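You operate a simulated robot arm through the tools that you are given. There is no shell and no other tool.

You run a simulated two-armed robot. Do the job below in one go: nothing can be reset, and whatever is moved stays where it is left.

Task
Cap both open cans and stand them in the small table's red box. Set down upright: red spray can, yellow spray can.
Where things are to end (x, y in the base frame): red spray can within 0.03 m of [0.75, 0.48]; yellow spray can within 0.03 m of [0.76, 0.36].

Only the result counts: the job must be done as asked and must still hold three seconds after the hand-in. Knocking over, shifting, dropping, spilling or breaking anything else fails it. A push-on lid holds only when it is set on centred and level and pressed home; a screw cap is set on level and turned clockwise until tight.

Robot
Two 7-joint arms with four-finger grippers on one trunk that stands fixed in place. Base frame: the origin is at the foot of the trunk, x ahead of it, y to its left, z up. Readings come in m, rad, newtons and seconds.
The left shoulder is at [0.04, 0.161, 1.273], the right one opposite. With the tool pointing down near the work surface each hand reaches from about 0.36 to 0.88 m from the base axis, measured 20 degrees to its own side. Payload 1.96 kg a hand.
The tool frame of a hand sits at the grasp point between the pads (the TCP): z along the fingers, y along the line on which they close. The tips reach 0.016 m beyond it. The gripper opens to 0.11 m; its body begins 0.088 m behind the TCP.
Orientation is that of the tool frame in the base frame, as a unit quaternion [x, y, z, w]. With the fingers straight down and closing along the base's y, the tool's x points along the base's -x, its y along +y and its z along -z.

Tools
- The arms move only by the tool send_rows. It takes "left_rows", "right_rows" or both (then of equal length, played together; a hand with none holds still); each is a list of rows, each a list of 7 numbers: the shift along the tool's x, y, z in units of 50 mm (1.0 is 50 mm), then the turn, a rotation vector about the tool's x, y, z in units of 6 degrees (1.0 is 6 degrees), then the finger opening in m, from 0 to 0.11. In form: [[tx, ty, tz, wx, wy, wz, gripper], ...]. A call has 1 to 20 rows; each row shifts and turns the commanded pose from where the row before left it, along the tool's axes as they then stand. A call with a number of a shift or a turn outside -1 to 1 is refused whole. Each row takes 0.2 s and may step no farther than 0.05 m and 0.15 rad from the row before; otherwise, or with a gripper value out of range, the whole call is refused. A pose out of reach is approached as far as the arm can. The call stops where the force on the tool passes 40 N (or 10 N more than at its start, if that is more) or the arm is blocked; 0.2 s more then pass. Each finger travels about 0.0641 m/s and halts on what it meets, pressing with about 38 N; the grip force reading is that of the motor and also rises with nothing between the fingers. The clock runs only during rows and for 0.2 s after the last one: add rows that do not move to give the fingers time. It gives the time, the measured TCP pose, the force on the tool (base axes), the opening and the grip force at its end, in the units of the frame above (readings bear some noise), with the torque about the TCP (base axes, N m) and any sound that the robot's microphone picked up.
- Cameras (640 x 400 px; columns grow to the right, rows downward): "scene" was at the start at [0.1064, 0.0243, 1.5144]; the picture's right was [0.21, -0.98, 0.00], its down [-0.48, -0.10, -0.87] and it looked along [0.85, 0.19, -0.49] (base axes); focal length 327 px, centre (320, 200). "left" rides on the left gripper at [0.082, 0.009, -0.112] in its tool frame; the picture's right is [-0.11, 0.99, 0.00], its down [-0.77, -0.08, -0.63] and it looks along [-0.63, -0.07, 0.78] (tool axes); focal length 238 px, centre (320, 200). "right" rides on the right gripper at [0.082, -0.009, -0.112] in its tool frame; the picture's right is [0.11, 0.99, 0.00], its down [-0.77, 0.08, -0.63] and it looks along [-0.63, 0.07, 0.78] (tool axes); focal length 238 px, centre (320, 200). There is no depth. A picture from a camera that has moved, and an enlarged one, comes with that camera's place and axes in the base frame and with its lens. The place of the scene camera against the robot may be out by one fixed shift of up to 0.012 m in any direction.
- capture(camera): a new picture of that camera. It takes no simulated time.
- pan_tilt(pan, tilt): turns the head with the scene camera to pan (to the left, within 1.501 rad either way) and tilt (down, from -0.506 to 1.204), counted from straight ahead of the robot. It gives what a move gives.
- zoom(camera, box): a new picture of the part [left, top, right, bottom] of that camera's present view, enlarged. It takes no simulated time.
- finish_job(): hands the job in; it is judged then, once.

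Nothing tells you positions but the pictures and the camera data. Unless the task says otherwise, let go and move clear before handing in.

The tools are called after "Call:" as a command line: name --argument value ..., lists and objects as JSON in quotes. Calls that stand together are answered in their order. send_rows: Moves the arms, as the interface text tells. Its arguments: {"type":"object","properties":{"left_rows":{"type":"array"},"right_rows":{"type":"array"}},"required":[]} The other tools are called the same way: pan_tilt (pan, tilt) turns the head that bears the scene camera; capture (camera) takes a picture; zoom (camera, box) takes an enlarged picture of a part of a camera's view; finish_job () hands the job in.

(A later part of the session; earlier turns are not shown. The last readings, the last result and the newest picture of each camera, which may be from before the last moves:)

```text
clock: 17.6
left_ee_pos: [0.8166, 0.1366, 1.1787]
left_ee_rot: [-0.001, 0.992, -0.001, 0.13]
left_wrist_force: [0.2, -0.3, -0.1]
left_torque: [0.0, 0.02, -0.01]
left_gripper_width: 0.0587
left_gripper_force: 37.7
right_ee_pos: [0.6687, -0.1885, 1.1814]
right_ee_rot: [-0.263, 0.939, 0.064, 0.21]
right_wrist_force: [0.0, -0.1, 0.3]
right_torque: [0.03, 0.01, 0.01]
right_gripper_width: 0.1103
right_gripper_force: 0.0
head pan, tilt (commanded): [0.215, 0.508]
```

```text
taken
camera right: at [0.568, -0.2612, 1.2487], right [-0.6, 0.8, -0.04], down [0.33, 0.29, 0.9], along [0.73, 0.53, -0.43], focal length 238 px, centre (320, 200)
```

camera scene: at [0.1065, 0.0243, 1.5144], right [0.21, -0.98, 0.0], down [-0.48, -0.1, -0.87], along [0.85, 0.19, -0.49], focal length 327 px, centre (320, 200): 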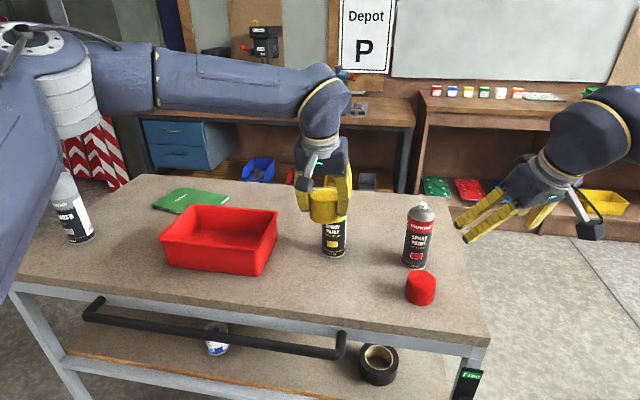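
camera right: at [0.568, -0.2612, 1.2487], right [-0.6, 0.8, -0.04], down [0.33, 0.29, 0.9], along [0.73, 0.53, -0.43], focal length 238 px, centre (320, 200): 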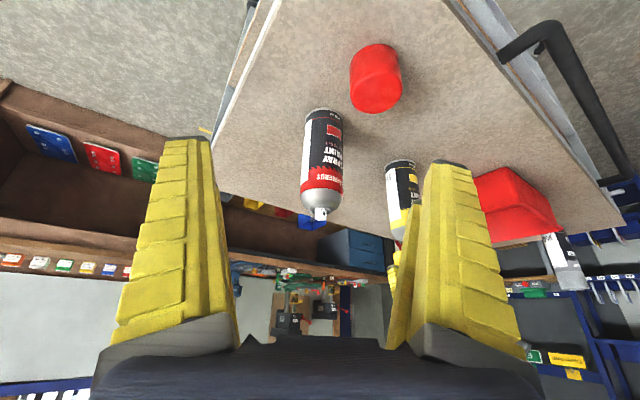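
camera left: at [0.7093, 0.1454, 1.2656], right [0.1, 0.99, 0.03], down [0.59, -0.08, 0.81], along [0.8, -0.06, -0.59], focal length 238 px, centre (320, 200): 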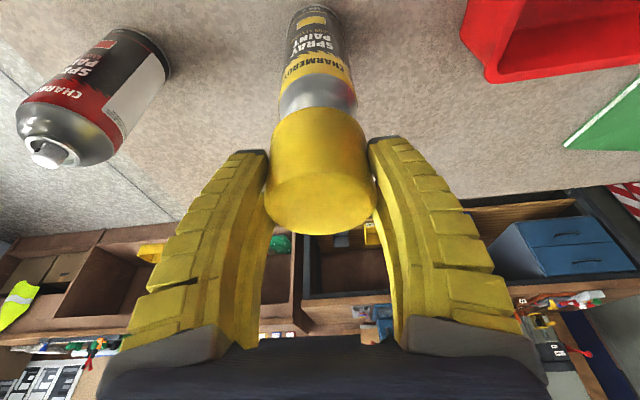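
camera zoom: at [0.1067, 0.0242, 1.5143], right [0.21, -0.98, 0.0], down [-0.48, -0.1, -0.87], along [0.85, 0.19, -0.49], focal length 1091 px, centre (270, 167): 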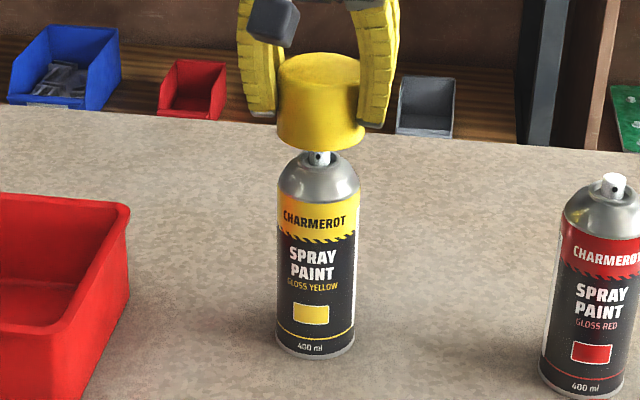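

The cap hovers just above the can and looks nearly aligned in the scene view. I enlarge further and shift the right hand for the side view.

Call:
zoom --camera "scene" --box '[315, 160, 355, 215]'

Call:
zoom --camera "left" --box '[250, 0, 390, 250]'

Call:
send_rows --right_rows '[[0.05, 0.45, 0.0, 0, 0, 0, 0.11], [0.05, 0.45, 0.0, 0, 0, 0, 0.11]]'

Call:
capture --camera "right"

```text
7.27 times, centred on (335, 188) of scene
camera zoom: at [0.1067, 0.0242, 1.5143], right [0.21, -0.98, 0.0], down [-0.48, -0.1, -0.87], along [0.85, 0.19, -0.49], focal length 2380 px, centre (211, 291)
```

zoom: 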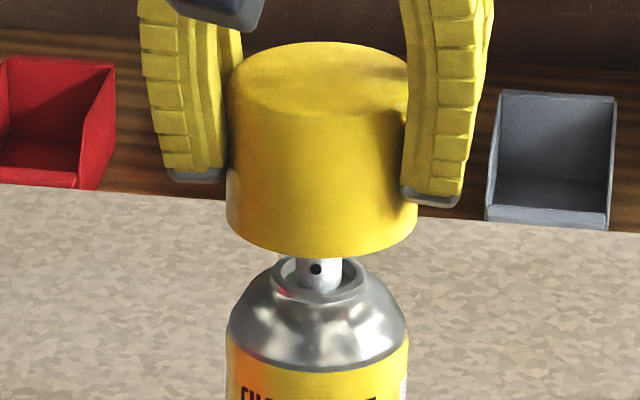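

```text
1.60 times, centred on (320, 125) of left
camera zoom: at [0.7093, 0.1454, 1.2656], right [0.1, 0.99, 0.03], down [0.59, -0.08, 0.81], along [0.8, -0.06, -0.59], focal length 381 px, centre (320, 320)
```

zoom: 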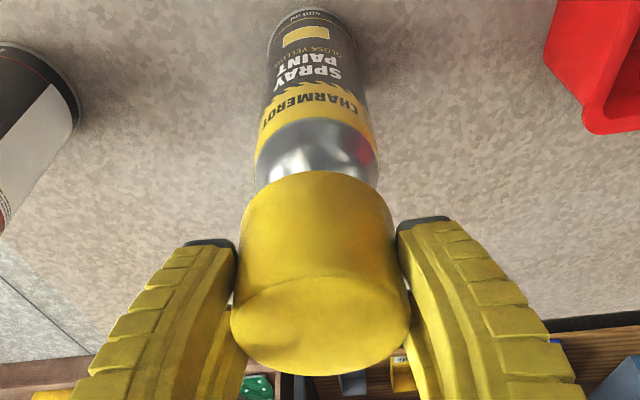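

```text
clock: 18.2
left_ee_pos: [0.8177, 0.137, 1.1784]
left_ee_rot: [-0.002, 0.992, -0.001, 0.129]
left_wrist_force: [0.2, -0.5, -0.3]
left_torque: [0.0, -0.01, 0.0]
left_gripper_width: 0.0584
left_gripper_force: 37.9
right_ee_pos: [0.6403, -0.1519, 1.1807]
right_ee_rot: [-0.264, 0.939, 0.065, 0.21]
right_wrist_force: [-0.2, -0.2, -0.7]
right_torque: [0.01, -0.02, -0.01]
right_gripper_width: 0.1102
right_gripper_force: 0.1
head pan, tilt (commanded): [0.215, 0.508]
```

```text
taken
camera right: at [0.5403, -0.2246, 1.2474], right [-0.6, 0.8, -0.04], down [0.33, 0.29, 0.9], along [0.73, 0.53, -0.43], focal length 238 px, centre (320, 200)
```

right: 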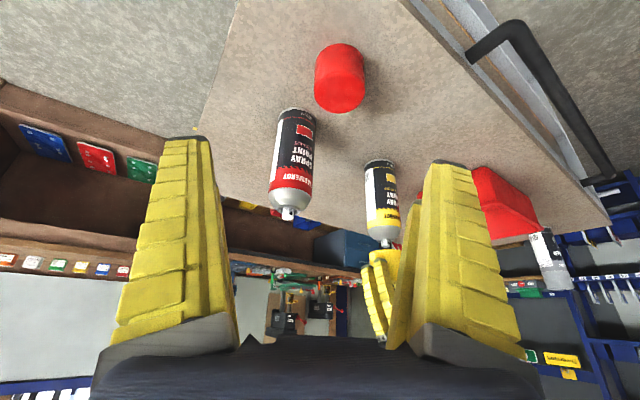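

In the scene view the cap and can line up to within half a millimetre sideways. Now I check the oblique right-hand view for fore-aft alignment.

Call:
zoom --camera "right" --box '[350, 150, 420, 260]'

Call:
zoom --camera "right" --box '[365, 215, 415, 275]'

```text
3.64 times, centred on (385, 205) of right
camera zoom: at [0.5403, -0.2246, 1.2474], right [-0.6, 0.8, -0.04], down [0.33, 0.29, 0.9], along [0.73, 0.53, -0.43], focal length 867 px, centre (84, 182)
```

zoom: 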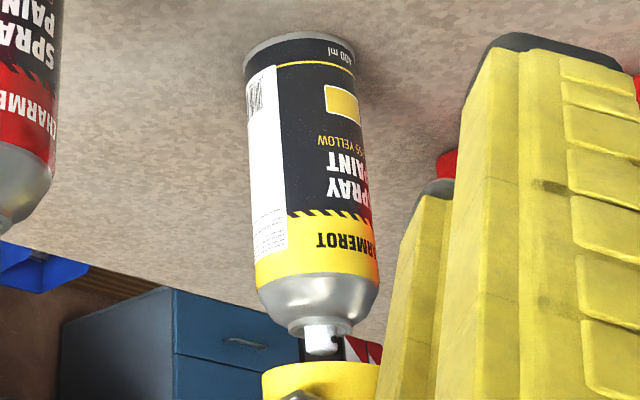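

```text
6.67 times, centred on (390, 245) of right
camera zoom: at [0.5403, -0.2246, 1.2474], right [-0.6, 0.8, -0.04], down [0.33, 0.29, 0.9], along [0.73, 0.53, -0.43], focal length 1589 px, centre (-147, -100)
```

zoom: 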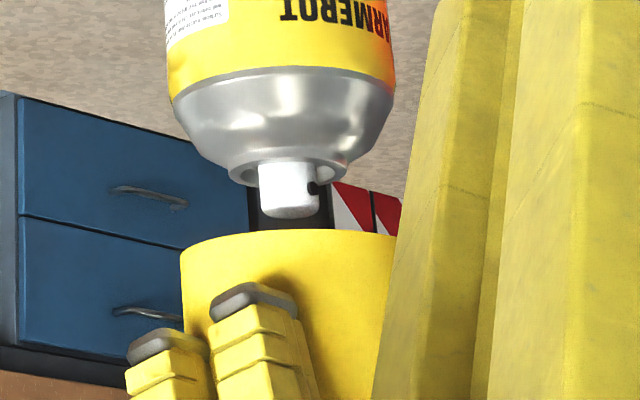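

Both views show the cap centred over the can to within about 1 mm and level. I lower it 35 mm in small steps, so that the nozzle goes inside the cap, and watch the force.

Call:
send_rows --left_rows '[[0.0511, 0, 0.1934, 0, 0, 0, 0.05], [0.0511, 0, 0.1934, 0, 0, 0, 0.05], [0.0511, 0, 0.1934, 0, 0, 0, 0.05], [0.0255, 0, 0.0967, 0, 0, 0, 0.05], [0, 0, 0, 0, 0, 0, 0.05]]'

Call:
zoom --camera "scene" --box '[315, 170, 355, 225]'

Call:
zoom --camera "right" --box '[365, 205, 415, 265]'

```text
clock: 19.4
left_ee_pos: [0.8166, 0.1361, 1.1426]
left_ee_rot: [-0.002, 0.992, -0.001, 0.129]
left_wrist_force: [-0.2, -0.1, 0.3]
left_torque: [0.02, -0.04, 0.01]
left_gripper_width: 0.0585
left_gripper_force: 37.7
right_ee_pos: [0.6407, -0.1521, 1.1808]
right_ee_rot: [-0.263, 0.939, 0.064, 0.211]
right_wrist_force: [-0.6, -0.3, -0.4]
right_torque: [0.01, -0.01, 0.03]
right_gripper_width: 0.1101
right_gripper_force: 0.0
head pan, tilt (commanded): [0.215, 0.508]
```

```text
7.27 times, centred on (335, 198) of scene
camera zoom: at [0.1064, 0.0243, 1.5144], right [0.21, -0.98, 0.0], down [-0.48, -0.1, -0.87], along [0.85, 0.19, -0.49], focal length 2380 px, centre (211, 218)
```

zoom: 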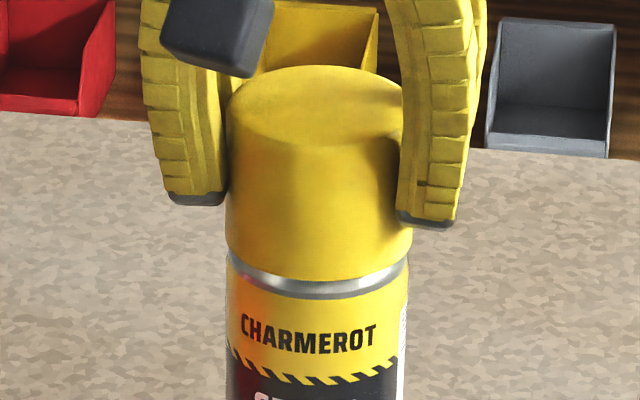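

```text
6.67 times, centred on (390, 235) of right
camera zoom: at [0.5405, -0.2248, 1.2471], right [-0.6, 0.8, -0.04], down [0.33, 0.29, 0.9], along [0.73, 0.53, -0.43], focal length 1589 px, centre (-147, -33)
```

zoom: 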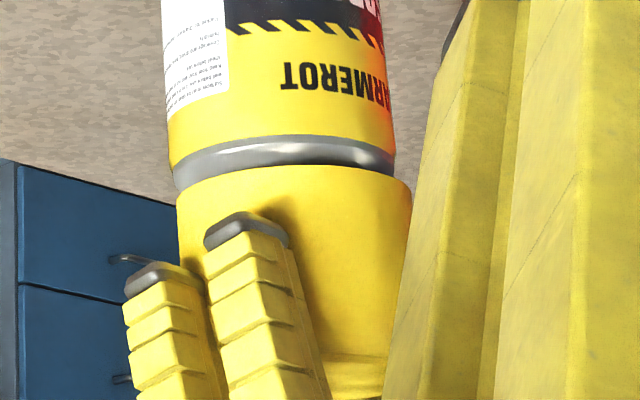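

The cap is a few millimetres from its seat with no contact force yet. I enlarge the seam in both views to confirm the centring before pressing.

Call:
zoom --camera "right" --box '[366, 215, 408, 243]'

Call:
zoom --camera "scene" --box '[318, 188, 350, 222]'

Call:
zoom --camera "left" --box '[260, 40, 380, 180]'

```text
14.29 times, centred on (387, 229) of right
camera zoom: at [0.5405, -0.2248, 1.2471], right [-0.6, 0.8, -0.04], down [0.33, 0.29, 0.9], along [0.73, 0.53, -0.43], focal length 3405 px, centre (-637, -214)
```

zoom: 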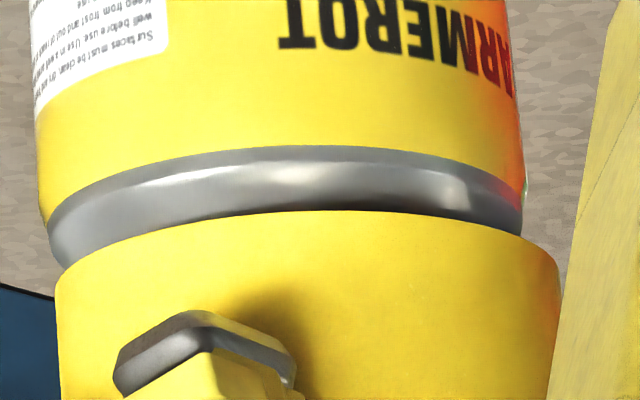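

```text
11.76 times, centred on (334, 205) of scene
camera zoom: at [0.1064, 0.0243, 1.5144], right [0.21, -0.98, 0.0], down [-0.48, -0.1, -0.87], along [0.85, 0.19, -0.49], focal length 3850 px, centre (155, 141)
```

zoom: 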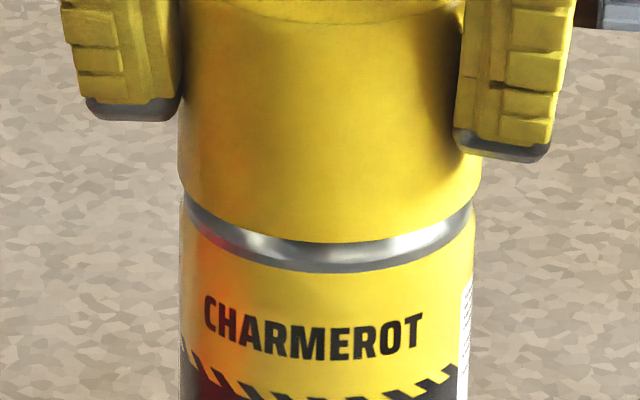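

```text
2.86 times, centred on (320, 110) of left
camera zoom: at [0.7079, 0.1454, 1.2302], right [0.1, 0.99, 0.03], down [0.59, -0.08, 0.81], along [0.8, -0.06, -0.59], focal length 681 px, centre (320, 457)
```

zoom: 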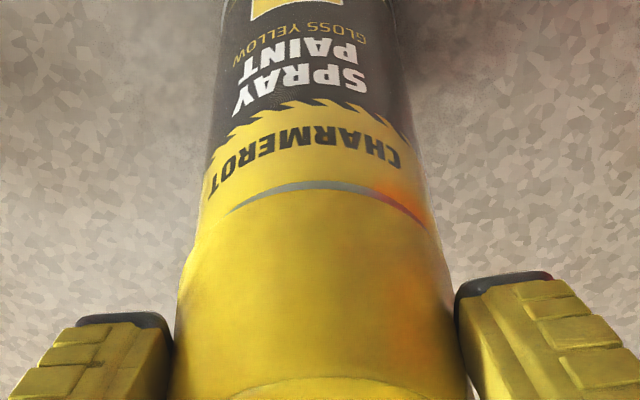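

The two views disagree slightly, and a finger of the right hand clips the cap's edge. I shift the right hand 3 cm sideways for an unobstructed look before I press.

Call:
send_rows --right_rows '[[0.0, 0.45, 0.0, 0, 0, 0, 0.11], [0.0, 0.45, 0.0, 0, 0, 0, 0.11], [0, 0, 0, 0, 0, 0, 0.11]]'

Call:
capture --camera "right"

Call:
zoom --camera "right" --box '[330, 150, 410, 270]'

Call:
zoom --camera "right" --box '[340, 210, 390, 245]'

```text
clock: 20.2
left_ee_pos: [0.816, 0.1374, 1.1434]
left_ee_rot: [-0.002, 0.992, 0.0, 0.129]
left_wrist_force: [-0.2, 0.2, 0.3]
left_torque: [0.01, -0.01, 0.01]
left_gripper_width: 0.0581
left_gripper_force: 38.1
right_ee_pos: [0.6187, -0.1136, 1.1793]
right_ee_rot: [-0.264, 0.939, 0.064, 0.211]
right_wrist_force: [0.7, -0.2, 0.0]
right_torque: [0.0, -0.01, 0.03]
right_gripper_width: 0.1101
right_gripper_force: 0.0
head pan, tilt (commanded): [0.215, 0.508]
```

```text
taken
camera right: at [0.5171, -0.1863, 1.2474], right [-0.6, 0.8, -0.04], down [0.33, 0.29, 0.9], along [0.73, 0.53, -0.43], focal length 238 px, centre (320, 200)
```

right: 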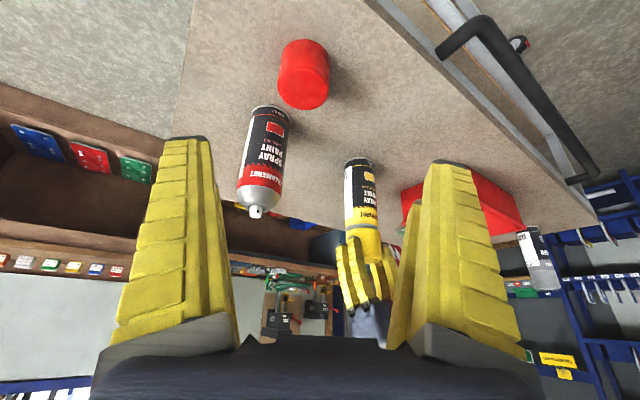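

```text
3.33 times, centred on (370, 210) of right
camera zoom: at [0.5171, -0.1863, 1.2474], right [-0.6, 0.8, -0.04], down [0.33, 0.29, 0.9], along [0.73, 0.53, -0.43], focal length 794 px, centre (153, 167)
```

zoom: 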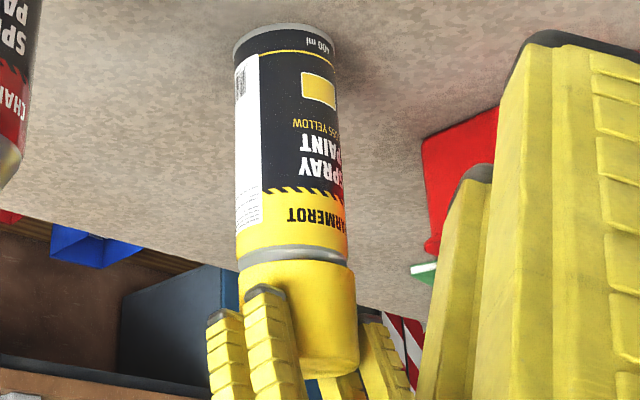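

```text
11.43 times, centred on (365, 228) of right
camera zoom: at [0.5171, -0.1863, 1.2474], right [-0.6, 0.8, -0.04], down [0.33, 0.29, 0.9], along [0.73, 0.53, -0.43], focal length 2724 px, centre (-194, -114)
```

zoom: 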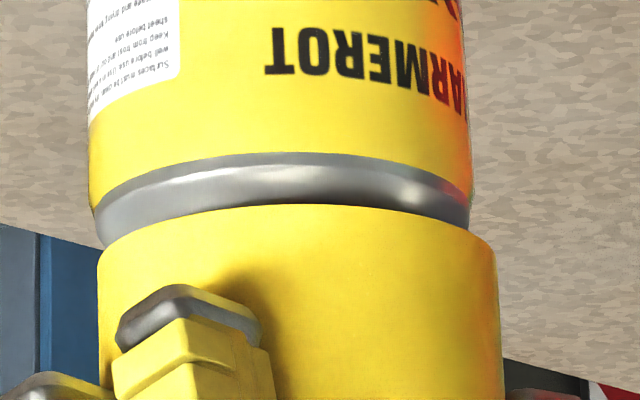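

With a clear view, the cap is about 3.7 mm too near and 1 mm too far right against the can, and perfectly level. I correct that while it still hangs free.

Call:
send_rows --left_rows '[[-0.0715, 0.02, 0.0189, 0, 0, 0, 0.05], [0, 0, 0, 0, 0, 0, 0.05]]'

Call:
zoom --camera "right" --box '[340, 210, 390, 245]'

Call:
zoom --camera "scene" --box '[318, 188, 350, 222]'

Call:
zoom --camera "left" --box '[260, 40, 380, 180]'

```text
clock: 20.8
left_ee_pos: [0.8196, 0.1379, 1.1425]
left_ee_rot: [-0.002, 0.992, 0.0, 0.128]
left_wrist_force: [-0.6, -0.4, -0.5]
left_torque: [-0.01, 0.0, 0.03]
left_gripper_width: 0.0583
left_gripper_force: 38.1
right_ee_pos: [0.6172, -0.1145, 1.1794]
right_ee_rot: [-0.263, 0.939, 0.064, 0.21]
right_wrist_force: [-0.3, -0.8, -0.7]
right_torque: [-0.01, 0.02, -0.03]
right_gripper_width: 0.1102
right_gripper_force: 0.0
head pan, tilt (commanded): [0.215, 0.508]
```

```text
11.43 times, centred on (365, 228) of right
camera zoom: at [0.5173, -0.1866, 1.2473], right [-0.6, 0.8, -0.04], down [0.33, 0.29, 0.9], along [0.73, 0.53, -0.43], focal length 2724 px, centre (-194, -114)
```

zoom: 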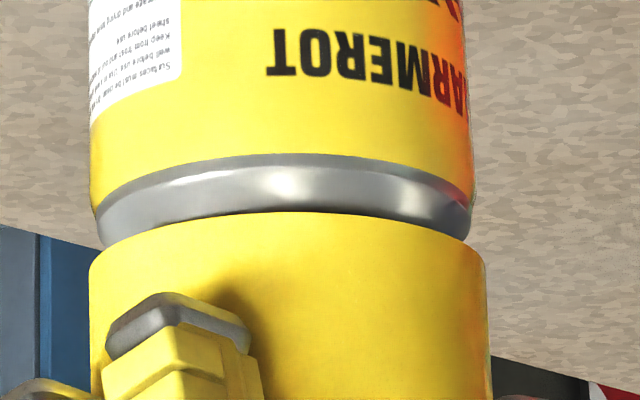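

```text
11.76 times, centred on (334, 205) of scene
camera zoom: at [0.1065, 0.0243, 1.5144], right [0.21, -0.98, 0.0], down [-0.48, -0.1, -0.87], along [0.85, 0.19, -0.49], focal length 3850 px, centre (155, 141)
```

zoom: 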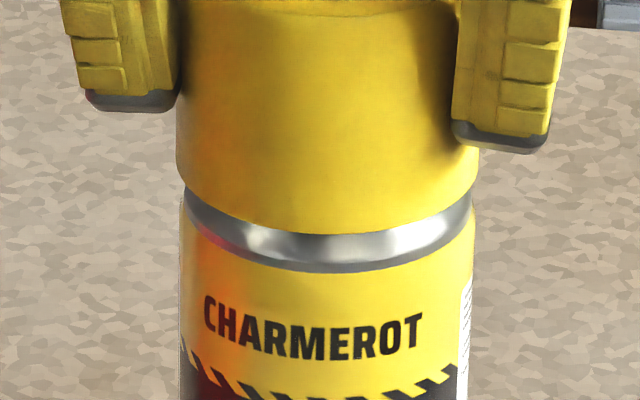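

```text
2.86 times, centred on (320, 110) of left
camera zoom: at [0.7115, 0.1463, 1.2302], right [0.1, 0.99, 0.03], down [0.59, -0.08, 0.81], along [0.8, -0.06, -0.59], focal length 681 px, centre (320, 457)
```

zoom: 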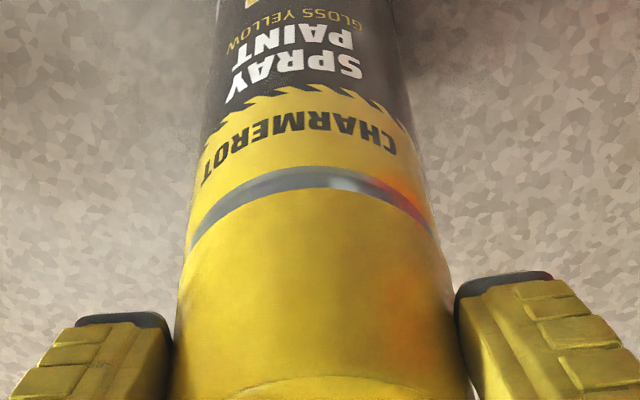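

The cap is now centred to within half a millimetre in all views. I press down slowly in 2 mm steps and watch the force.

Call:
send_rows --left_rows '[[0.0102, -0.008, 0.0387, 0, 0, 0, 0.05], [0.0102, 0, 0.0387, 0, 0, 0, 0.05], [0.0102, 0, 0.0387, 0, 0, 0, 0.05], [0, 0, 0, 0, 0, 0, 0.05]]'

Call:
zoom --camera "right" --box '[340, 205, 390, 240]'

Call:
zoom --camera "scene" --box '[318, 188, 350, 222]'

```text
clock: 21.8
left_ee_pos: [0.8198, 0.1378, 1.1376]
left_ee_rot: [-0.002, 0.992, 0.0, 0.129]
left_wrist_force: [0.6, 0.0, -0.3]
left_torque: [0.02, 0.0, 0.03]
left_gripper_width: 0.0582
left_gripper_force: 38.4
right_ee_pos: [0.6176, -0.1137, 1.1801]
right_ee_rot: [-0.264, 0.939, 0.064, 0.21]
right_wrist_force: [0.2, 0.0, 0.5]
right_torque: [0.03, 0.01, -0.01]
right_gripper_width: 0.11
right_gripper_force: 0.1
head pan, tilt (commanded): [0.215, 0.508]
```

```text
11.43 times, centred on (365, 222) of right
camera zoom: at [0.5172, -0.1866, 1.2473], right [-0.6, 0.8, -0.04], down [0.33, 0.29, 0.9], along [0.73, 0.53, -0.43], focal length 2724 px, centre (-194, -57)
```

zoom: 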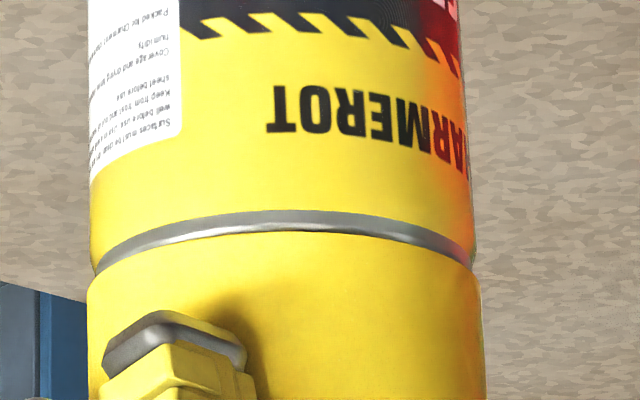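

```text
11.76 times, centred on (334, 205) of scene
camera zoom: at [0.1064, 0.0243, 1.5144], right [0.21, -0.98, 0.0], down [-0.48, -0.1, -0.87], along [0.85, 0.19, -0.49], focal length 3850 px, centre (155, 141)
```

zoom: 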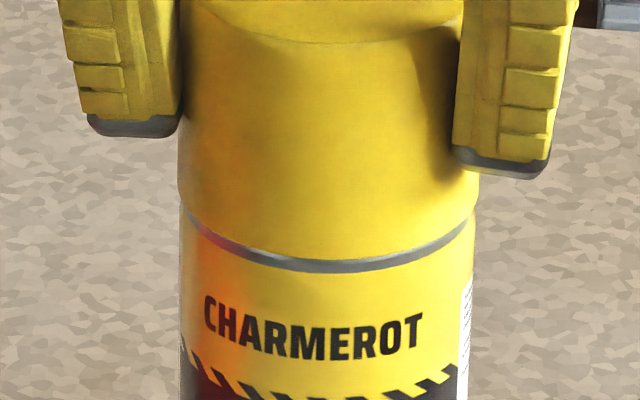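

The seam closes evenly all round with about 2 mm left and no force yet. I keep pressing until I feel the seat.

Call:
send_rows --left_rows '[[0.0077, 0, 0.029, 0, 0, 0, 0.05], [0.0077, 0, 0.029, 0, 0, 0, 0.05], [0.0077, 0, 0.029, 0, 0, 0, 0.05], [0, 0, 0, 0, 0, 0, 0.05]]'

Call:
zoom --camera "right" --box '[340, 205, 390, 240]'

Call:
zoom --camera "scene" --box '[318, 188, 350, 222]'

```text
clock: 22.8
left_ee_pos: [0.8196, 0.1373, 1.136]
left_ee_rot: [-0.002, 0.992, 0.0, 0.13]
left_wrist_force: [0.5, 1.3, 20.1]
left_torque: [-0.03, 0.08, -0.04]
left_gripper_width: 0.0581
left_gripper_force: 37.9
right_ee_pos: [0.6165, -0.1132, 1.1811]
right_ee_rot: [-0.263, 0.939, 0.063, 0.21]
right_wrist_force: [0.5, 0.3, 0.1]
right_torque: [-0.01, -0.04, 0.02]
right_gripper_width: 0.11
right_gripper_force: 0.1
head pan, tilt (commanded): [0.215, 0.508]
heard: snap
```

```text
11.43 times, centred on (365, 222) of right
camera zoom: at [0.5164, -0.1867, 1.2477], right [-0.6, 0.8, -0.04], down [0.33, 0.29, 0.9], along [0.73, 0.53, -0.43], focal length 2724 px, centre (-194, -57)
```

zoom: 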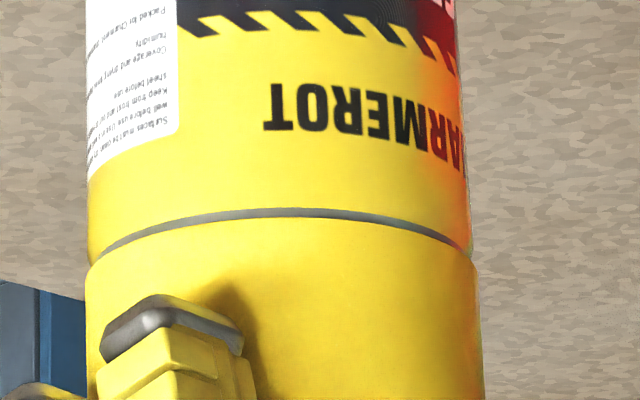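

```text
11.76 times, centred on (334, 205) of scene
camera zoom: at [0.1054, 0.0242, 1.5144], right [0.21, -0.98, 0.0], down [-0.47, -0.1, -0.87], along [0.85, 0.19, -0.49], focal length 3850 px, centre (155, 141)
```

zoom: 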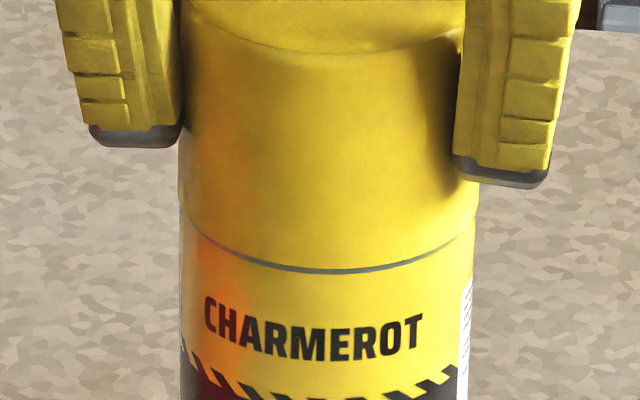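

I heard the snap and the seam is closed: the yellow can is capped. I unload, open the fingers, and slide down to grip the can body just below the cap.

Call:
send_rows --left_rows '[[-0.0077, 0, -0.029, 0, 0, 0, 0.05], [0, 0, 0, 0, 0, 0, 0.075], [0, 0, 0, 0, 0, 0, 0.11], [0, 0, 0, 0, 0, 0, 0.11], [0, 0, 0, 0, 0, 0, 0.11], [0, 0, 0, 0, 0, 0, 0.11]]'

Call:
capture --camera "left"

Call:
zoom --camera "scene" --box '[290, 150, 380, 270]'

Call:
zoom --camera "right" --box '[330, 150, 410, 270]'

```text
clock: 24.2
left_ee_pos: [0.8189, 0.1364, 1.1346]
left_ee_rot: [-0.001, 0.992, 0.001, 0.129]
left_wrist_force: [0.2, 0.0, 0.6]
left_torque: [0.03, 0.0, -0.02]
left_gripper_width: 0.1099
left_gripper_force: 0.0
right_ee_pos: [0.6172, -0.1145, 1.1801]
right_ee_rot: [-0.264, 0.939, 0.064, 0.21]
right_wrist_force: [0.3, -1.4, -0.3]
right_torque: [0.02, 0.0, 0.01]
right_gripper_width: 0.11
right_gripper_force: 0.1
head pan, tilt (commanded): [0.215, 0.508]
```

```text
taken
camera left: at [0.7112, 0.1461, 1.2209], right [0.1, 0.99, 0.03], down [0.59, -0.08, 0.81], along [0.8, -0.06, -0.59], focal length 238 px, centre (320, 200)
```

left: 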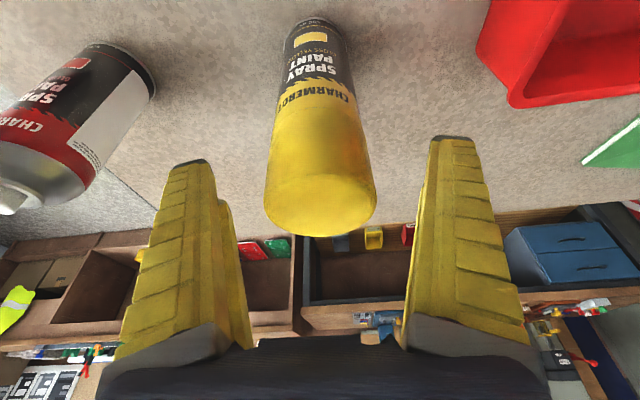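

```text
3.33 times, centred on (335, 210) of scene
camera zoom: at [0.1064, 0.0244, 1.5144], right [0.21, -0.98, 0.0], down [-0.48, -0.1, -0.87], along [0.85, 0.19, -0.49], focal length 1091 px, centre (270, 167)
```

zoom: 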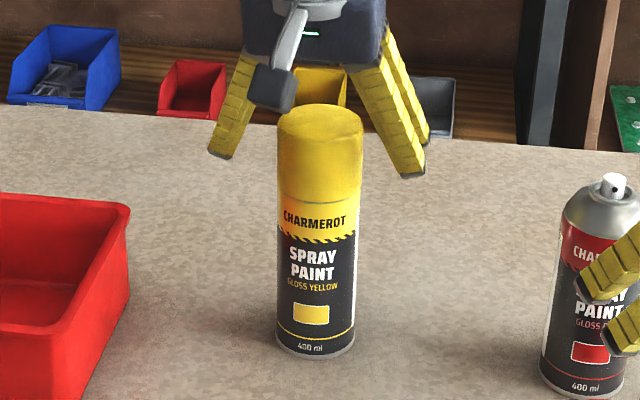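

```text
3.33 times, centred on (370, 210) of right
camera zoom: at [0.5172, -0.1866, 1.2473], right [-0.6, 0.8, -0.04], down [0.33, 0.29, 0.9], along [0.73, 0.53, -0.43], focal length 794 px, centre (153, 167)
```

zoom: 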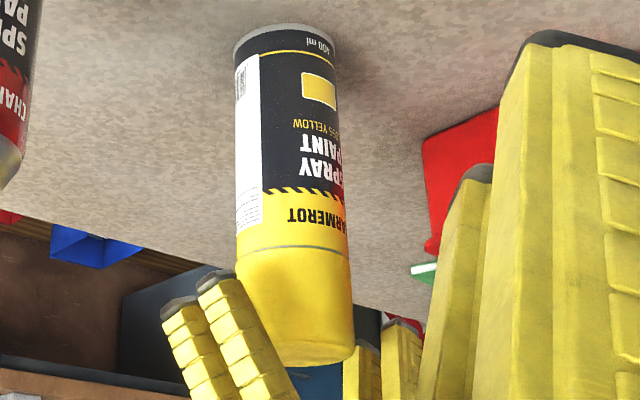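

The capped yellow can stands straight and untouched between the open fingers. I lower to grip its body.

Call:
send_rows --left_rows '[[0.095, 0.01, 0.361, 0, 0, 0, 0.11], [0.095, 0, 0.361, 0, 0, 0, 0.11], [0.096, 0, 0.361, 0, 0, 0, 0.11], [0, 0, 0, 0, 0, 0, 0.11]]'

Call:
capture --camera "left"

Call:
zoom --camera "scene" --box '[290, 150, 380, 270]'

Call:
zoom --camera "right" --box '[320, 150, 420, 300]'

```text
clock: 25.2
left_ee_pos: [0.8186, 0.1375, 1.0767]
left_ee_rot: [-0.002, 0.992, 0.0, 0.128]
left_wrist_force: [-0.7, -0.6, 0.9]
left_torque: [0.01, -0.02, 0.02]
left_gripper_width: 0.1105
left_gripper_force: 0.1
right_ee_pos: [0.6156, -0.1153, 1.1796]
right_ee_rot: [-0.263, 0.939, 0.064, 0.211]
right_wrist_force: [0.8, 0.2, -0.6]
right_torque: [-0.01, 0.06, -0.01]
right_gripper_width: 0.1102
right_gripper_force: 0.0
head pan, tilt (commanded): [0.215, 0.508]
```

```text
taken
camera left: at [0.7112, 0.1467, 1.1645], right [0.1, 0.99, 0.03], down [0.59, -0.08, 0.81], along [0.8, -0.06, -0.59], focal length 238 px, centre (320, 200)
```

left: 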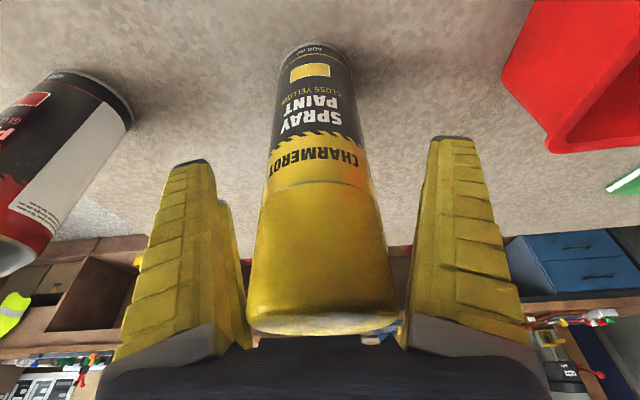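

```text
3.33 times, centred on (335, 210) of scene
camera zoom: at [0.1064, 0.0244, 1.5144], right [0.21, -0.98, 0.0], down [-0.48, -0.1, -0.87], along [0.85, 0.19, -0.49], focal length 1091 px, centre (270, 167)
```

zoom: 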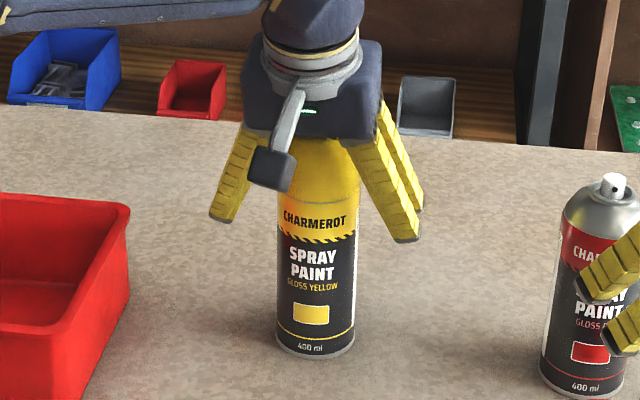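

```text
2.67 times, centred on (370, 225) of right
camera zoom: at [0.5172, -0.1866, 1.2473], right [-0.6, 0.8, -0.04], down [0.33, 0.29, 0.9], along [0.73, 0.53, -0.43], focal length 636 px, centre (187, 133)
```

zoom: 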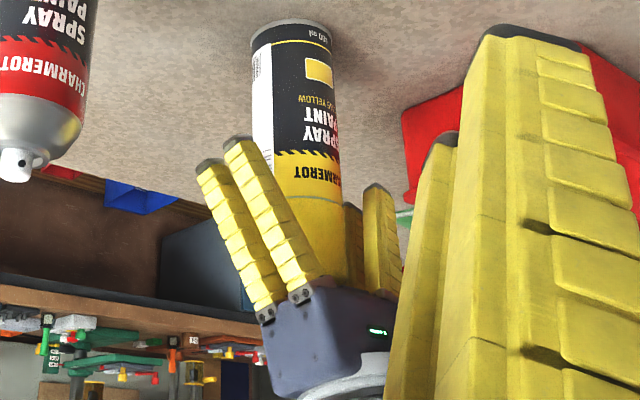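

The open fingers straddle the can body below the cap, with the palm still clear of the cap's top. I close the grip.

Call:
send_rows --left_rows '[[0, 0, 0, 0, 0, 0, 0.085], [0, 0, 0, 0, 0, 0, 0.065], [0, 0, 0, 0, 0, 0, 0.05], [0, 0, 0, 0, 0, 0, 0.05], [0, 0, 0, 0, 0, 0, 0.05]]'

Call:
zoom --camera "scene" --box '[290, 150, 380, 270]'

Call:
zoom --camera "right" --box '[320, 150, 420, 300]'

Call:
capture --camera "left"

```text
clock: 26.4
left_ee_pos: [0.8202, 0.1383, 1.0775]
left_ee_rot: [-0.001, 0.992, 0.001, 0.13]
left_wrist_force: [0.5, -0.2, -0.1]
left_torque: [0.05, -0.13, -0.02]
left_gripper_width: 0.0608
left_gripper_force: 37.9
right_ee_pos: [0.6178, -0.1138, 1.1809]
right_ee_rot: [-0.263, 0.939, 0.064, 0.21]
right_wrist_force: [0.0, -0.8, -0.1]
right_torque: [0.02, 0.04, 0.0]
right_gripper_width: 0.1101
right_gripper_force: 0.0
head pan, tilt (commanded): [0.215, 0.508]
```

```text
3.33 times, centred on (335, 210) of scene
camera zoom: at [0.1066, 0.0244, 1.5143], right [0.21, -0.98, 0.0], down [-0.48, -0.1, -0.87], along [0.85, 0.19, -0.49], focal length 1091 px, centre (270, 167)
```

zoom: 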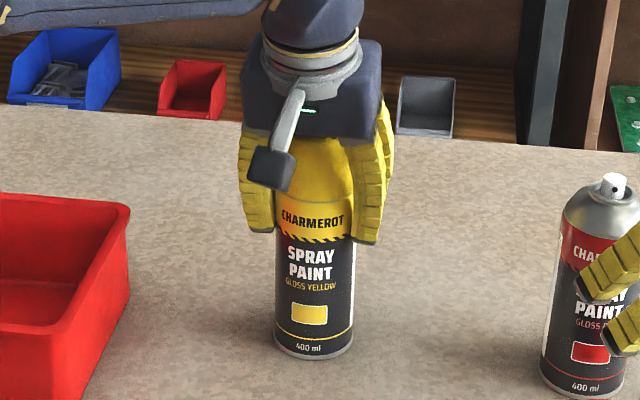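

```text
2.67 times, centred on (370, 225) of right
camera zoom: at [0.5173, -0.1866, 1.2473], right [-0.6, 0.8, -0.04], down [0.33, 0.29, 0.9], along [0.73, 0.53, -0.43], focal length 636 px, centre (187, 133)
```

zoom: 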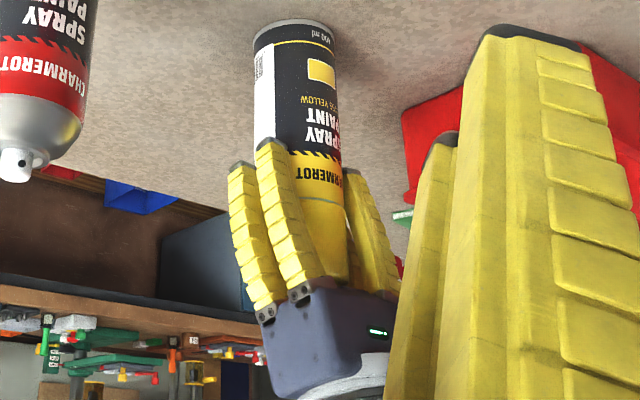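

```text
taken
camera left: at [0.7114, 0.1469, 1.1647], right [0.1, 0.99, 0.03], down [0.59, -0.08, 0.81], along [0.8, -0.06, -0.59], focal length 238 px, centre (320, 200)
```

left: 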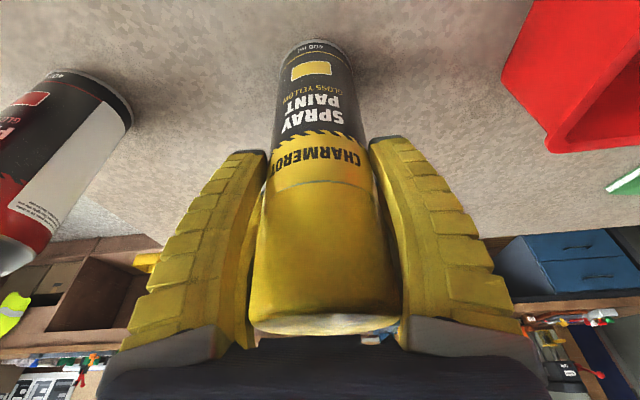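

The can is held firmly with 61 mm between the pads. I lift it straight up 13 cm and check that it hangs upright.

Call:
send_rows --left_rows '[[-0.064, 0, -0.242, 0, 0, 0, 0.05], [-0.2, 0, -0.757, 0, 0, 0, 0.05], [-0.2, 0, -0.757, 0, 0, 0, 0.05], [-0.2, 0, -0.758, 0, 0, 0, 0.05], [0, 0, 0, 0, 0, 0, 0.05]]'

Call:
capture --camera "scene"

Call:
capture --camera "right"

Call:
zoom --camera "scene" --box '[130, 170, 310, 290]'

Call:
capture --camera "left"

```text
clock: 27.6
left_ee_pos: [0.8191, 0.1373, 1.1978]
left_ee_rot: [-0.002, 0.992, 0.001, 0.128]
left_wrist_force: [-1.1, -0.3, -4.1]
left_torque: [0.03, -0.01, -0.01]
left_gripper_width: 0.0605
left_gripper_force: 37.9
left hand out of reach, approached as far as the arm can: row 4
right_ee_pos: [0.6167, -0.1146, 1.1799]
right_ee_rot: [-0.263, 0.939, 0.064, 0.211]
right_wrist_force: [0.1, -0.5, 0.5]
right_torque: [0.02, 0.01, 0.0]
right_gripper_width: 0.11
right_gripper_force: 0.1
head pan, tilt (commanded): [0.215, 0.508]
```

```text
taken
camera scene: at [0.1062, 0.0242, 1.5144], right [0.21, -0.98, 0.0], down [-0.48, -0.1, -0.87], along [0.85, 0.19, -0.49], focal length 327 px, centre (320, 200)
```

scene: 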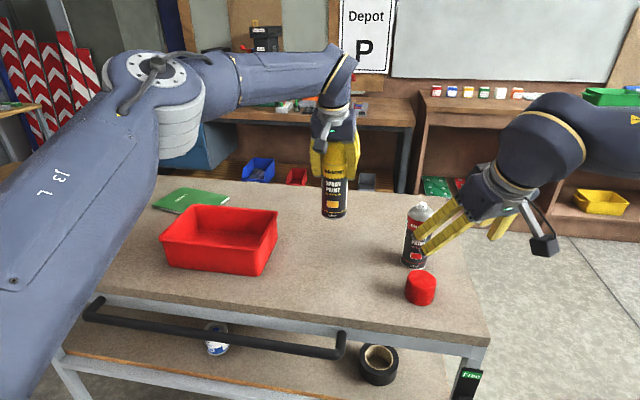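

```text
taken
camera right: at [0.517, -0.1867, 1.2474], right [-0.6, 0.8, -0.04], down [0.33, 0.29, 0.9], along [0.73, 0.53, -0.43], focal length 238 px, centre (320, 200)
```

right: 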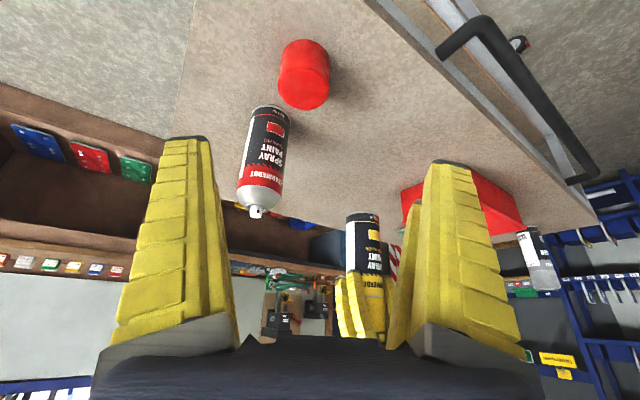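

```text
3.33 times, centred on (220, 230) of scene
camera zoom: at [0.1062, 0.0242, 1.5144], right [0.21, -0.98, 0.0], down [-0.48, -0.1, -0.87], along [0.85, 0.19, -0.49], focal length 1091 px, centre (653, 100)
```

zoom: 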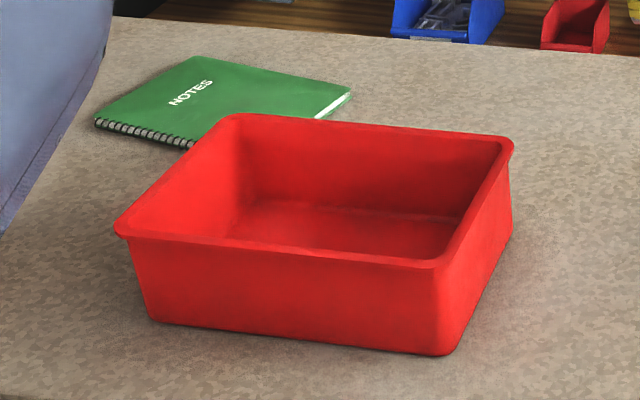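

```text
taken
camera left: at [0.7113, 0.1466, 1.2855], right [0.1, 0.99, 0.03], down [0.59, -0.08, 0.81], along [0.8, -0.06, -0.59], focal length 238 px, centre (320, 200)
```

left: 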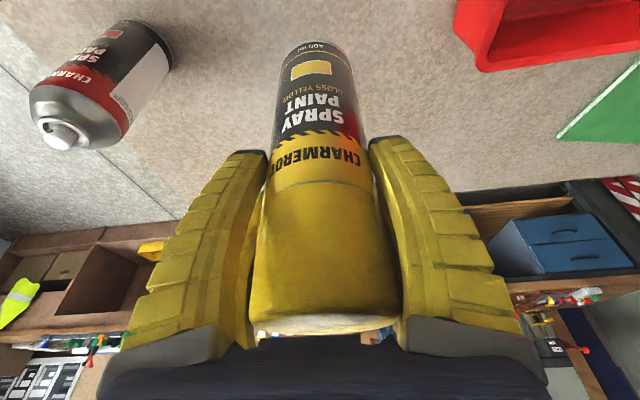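

The capped can hangs upright with its base about 3 cm above the box rim. I carry it over the box to about (0.757, 0.366).

Call:
send_rows --left_rows '[[0.185, 0.762, -0.1075, 0, 0, 0, 0.05], [0.185, 0.762, -0.1075, 0, 0, 0, 0.05], [0.185, 0.762, -0.1075, 0, 0, 0, 0.05], [0.185, 0.762, -0.1075, 0, 0, 0, 0.05], [0.185, 0.762, -0.1075, 0, 0, 0, 0.05], [0.187, 0.764, -0.1075, 0, 0, 0, 0.05], [0, 0, 0, 0, 0, 0, 0.05]]'

Call:
capture --camera "scene"

Call:
capture --camera "left"

Call:
capture --camera "right"

```text
clock: 29.2
left_ee_pos: [0.7904, 0.2428, 1.2049]
left_ee_rot: [-0.002, 0.991, 0.0, 0.13]
left_wrist_force: [0.3, -0.3, -4.4]
left_torque: [0.0, 0.02, 0.02]
left_gripper_width: 0.0601
left_gripper_force: 37.8
left hand out of reach, approached as far as the arm can: row 3, 4, 5, 6
right_ee_pos: [0.6173, -0.1138, 1.1798]
right_ee_rot: [-0.263, 0.939, 0.064, 0.211]
right_wrist_force: [-1.5, 0.4, -0.2]
right_torque: [-0.05, -0.01, 0.0]
right_gripper_width: 0.1101
right_gripper_force: 0.0
head pan, tilt (commanded): [0.215, 0.508]
```

```text
taken
camera scene: at [0.1066, 0.0244, 1.5143], right [0.21, -0.98, 0.0], down [-0.48, -0.1, -0.87], along [0.85, 0.19, -0.49], focal length 327 px, centre (320, 200)
```

scene: 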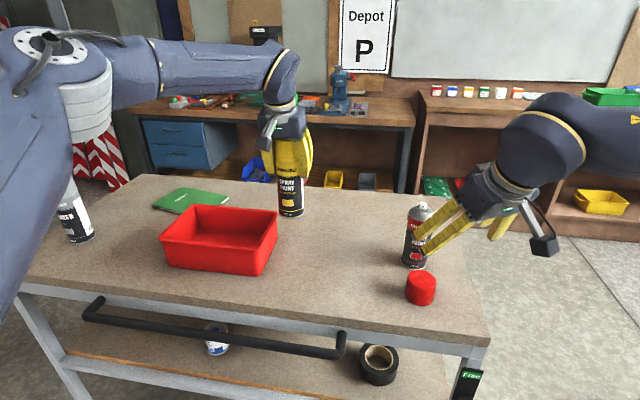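

```text
taken
camera left: at [0.6823, 0.2515, 1.2926], right [0.1, 0.99, 0.03], down [0.58, -0.08, 0.81], along [0.81, -0.06, -0.59], focal length 238 px, centre (320, 200)
```

left: 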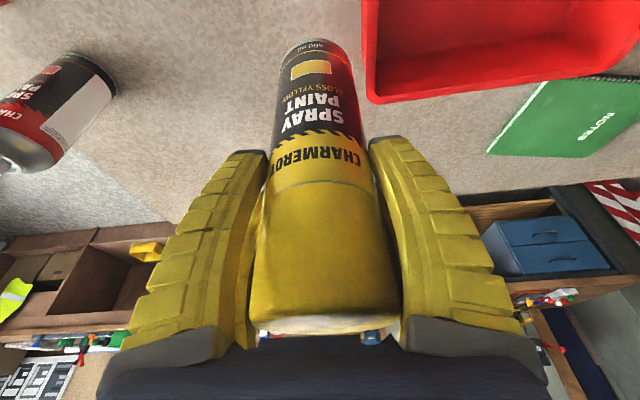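

```text
taken
camera right: at [0.5173, -0.1865, 1.2473], right [-0.6, 0.8, -0.04], down [0.33, 0.29, 0.9], along [0.73, 0.53, -0.43], focal length 238 px, centre (320, 200)
```

right: 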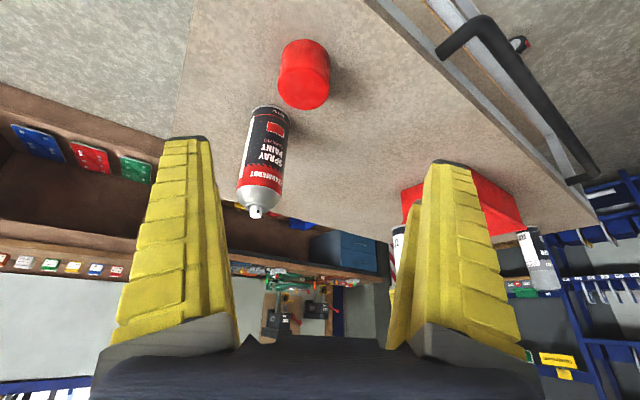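

The arm reports its limit halfway, probably because the hand should turn with the arm as it swings left. I turn the hand 15° outward and continue.

Call:
send_rows --left_rows '[[0.2, 0, 0, -0.213, 0, -0.806, 0.05], [0.2, 0, 0, -0.213, 0, -0.806, 0.05], [0.2, 0, 0, -0.213, 0, -0.806, 0.05], [0, 0, 0, 0, 0, 0, 0.05]]'

```text
clock: 30.2
left_ee_pos: [0.7608, 0.2399, 1.199]
left_ee_rot: [-0.13, 0.983, 0.017, 0.128]
left_wrist_force: [0.2, 0.0, -3.8]
left_torque: [0.0, 0.01, -0.01]
left_gripper_width: 0.0601
left_gripper_force: 38.5
right_ee_pos: [0.6172, -0.1151, 1.1797]
right_ee_rot: [-0.264, 0.939, 0.065, 0.21]
right_wrist_force: [-0.1, -0.6, -0.1]
right_torque: [0.01, 0.01, -0.01]
right_gripper_width: 0.1101
right_gripper_force: 0.1
head pan, tilt (commanded): [0.215, 0.508]
```

The hand turned freely and is within reach again at (0.761, 0.240). I move on sideways over the box.

Call:
send_rows --left_rows '[[-0.14, 0.6135, 0.037, 0, 0, 0, 0.05], [-0.14, 0.6135, 0.037, 0, 0, 0, 0.05], [-0.14, 0.6135, 0.037, 0, 0, 0, 0.05], [-0.14, 0.6135, 0.037, 0, 0, 0, 0.05], [0, 0, 0, 0, 0, 0, 0.05]]'

Call:
capture --camera "scene"

Call:
capture --camera "left"

```text
clock: 31.4
left_ee_pos: [0.7572, 0.3665, 1.1987]
left_ee_rot: [-0.131, 0.983, 0.017, 0.128]
left_wrist_force: [0.9, 0.9, -3.9]
left_torque: [0.01, 0.02, -0.02]
left_gripper_width: 0.0599
left_gripper_force: 37.5
right_ee_pos: [0.6172, -0.1146, 1.1802]
right_ee_rot: [-0.263, 0.939, 0.064, 0.211]
right_wrist_force: [0.0, -0.3, 0.3]
right_torque: [0.01, 0.01, -0.03]
right_gripper_width: 0.1103
right_gripper_force: 0.0
head pan, tilt (commanded): [0.215, 0.508]
```

```text
taken
camera scene: at [0.1065, 0.0245, 1.5143], right [0.21, -0.98, 0.0], down [-0.48, -0.1, -0.87], along [0.85, 0.19, -0.49], focal length 327 px, centre (320, 200)
```

scene: 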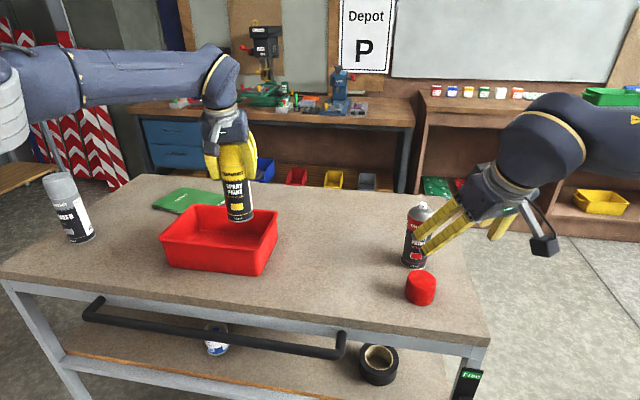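

```text
taken
camera left: at [0.6503, 0.3479, 1.2858], right [-0.16, 0.99, 0.03], down [0.59, 0.07, 0.81], along [0.79, 0.15, -0.59], focal length 238 px, centre (320, 200)
```

left: 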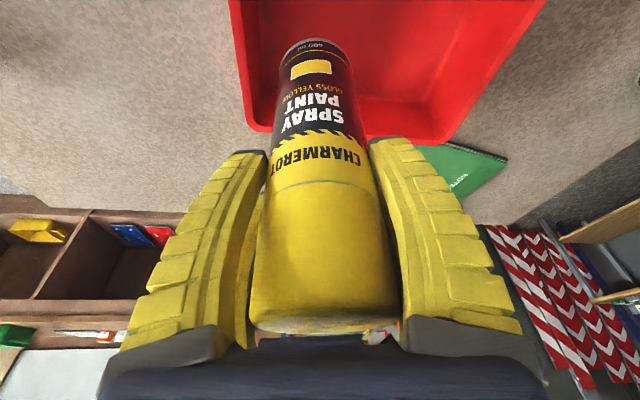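

The can is now above the box. I enlarge both views to check its clearance from the walls before lowering.

Call:
zoom --camera "left" --box '[210, 0, 560, 160]'

Call:
zoom --camera "scene" --box '[140, 130, 300, 290]'

```text
1.83 times, centred on (385, 80) of left
camera zoom: at [0.6503, 0.3479, 1.2858], right [-0.16, 0.99, 0.03], down [0.59, 0.07, 0.81], along [0.79, 0.15, -0.59], focal length 436 px, centre (201, 419)
```

zoom: 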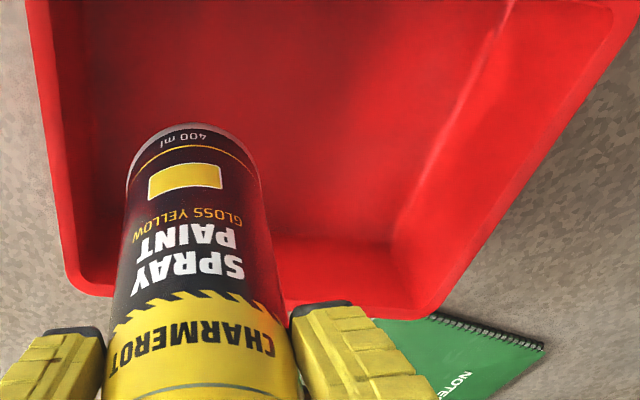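

```text
2.50 times, centred on (220, 210) of scene
camera zoom: at [0.1065, 0.0245, 1.5143], right [0.21, -0.98, 0.0], down [-0.48, -0.1, -0.87], along [0.85, 0.19, -0.49], focal length 818 px, centre (570, 175)
```

zoom: 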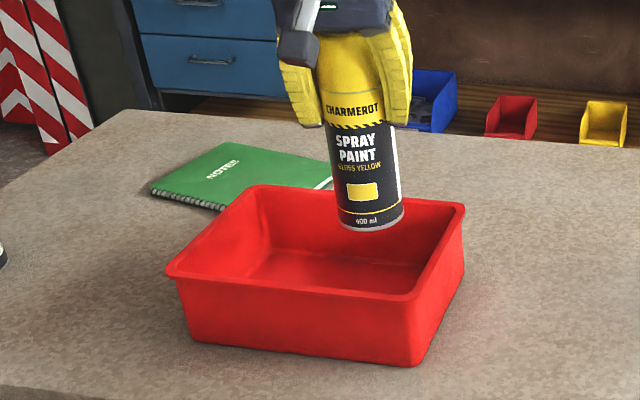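

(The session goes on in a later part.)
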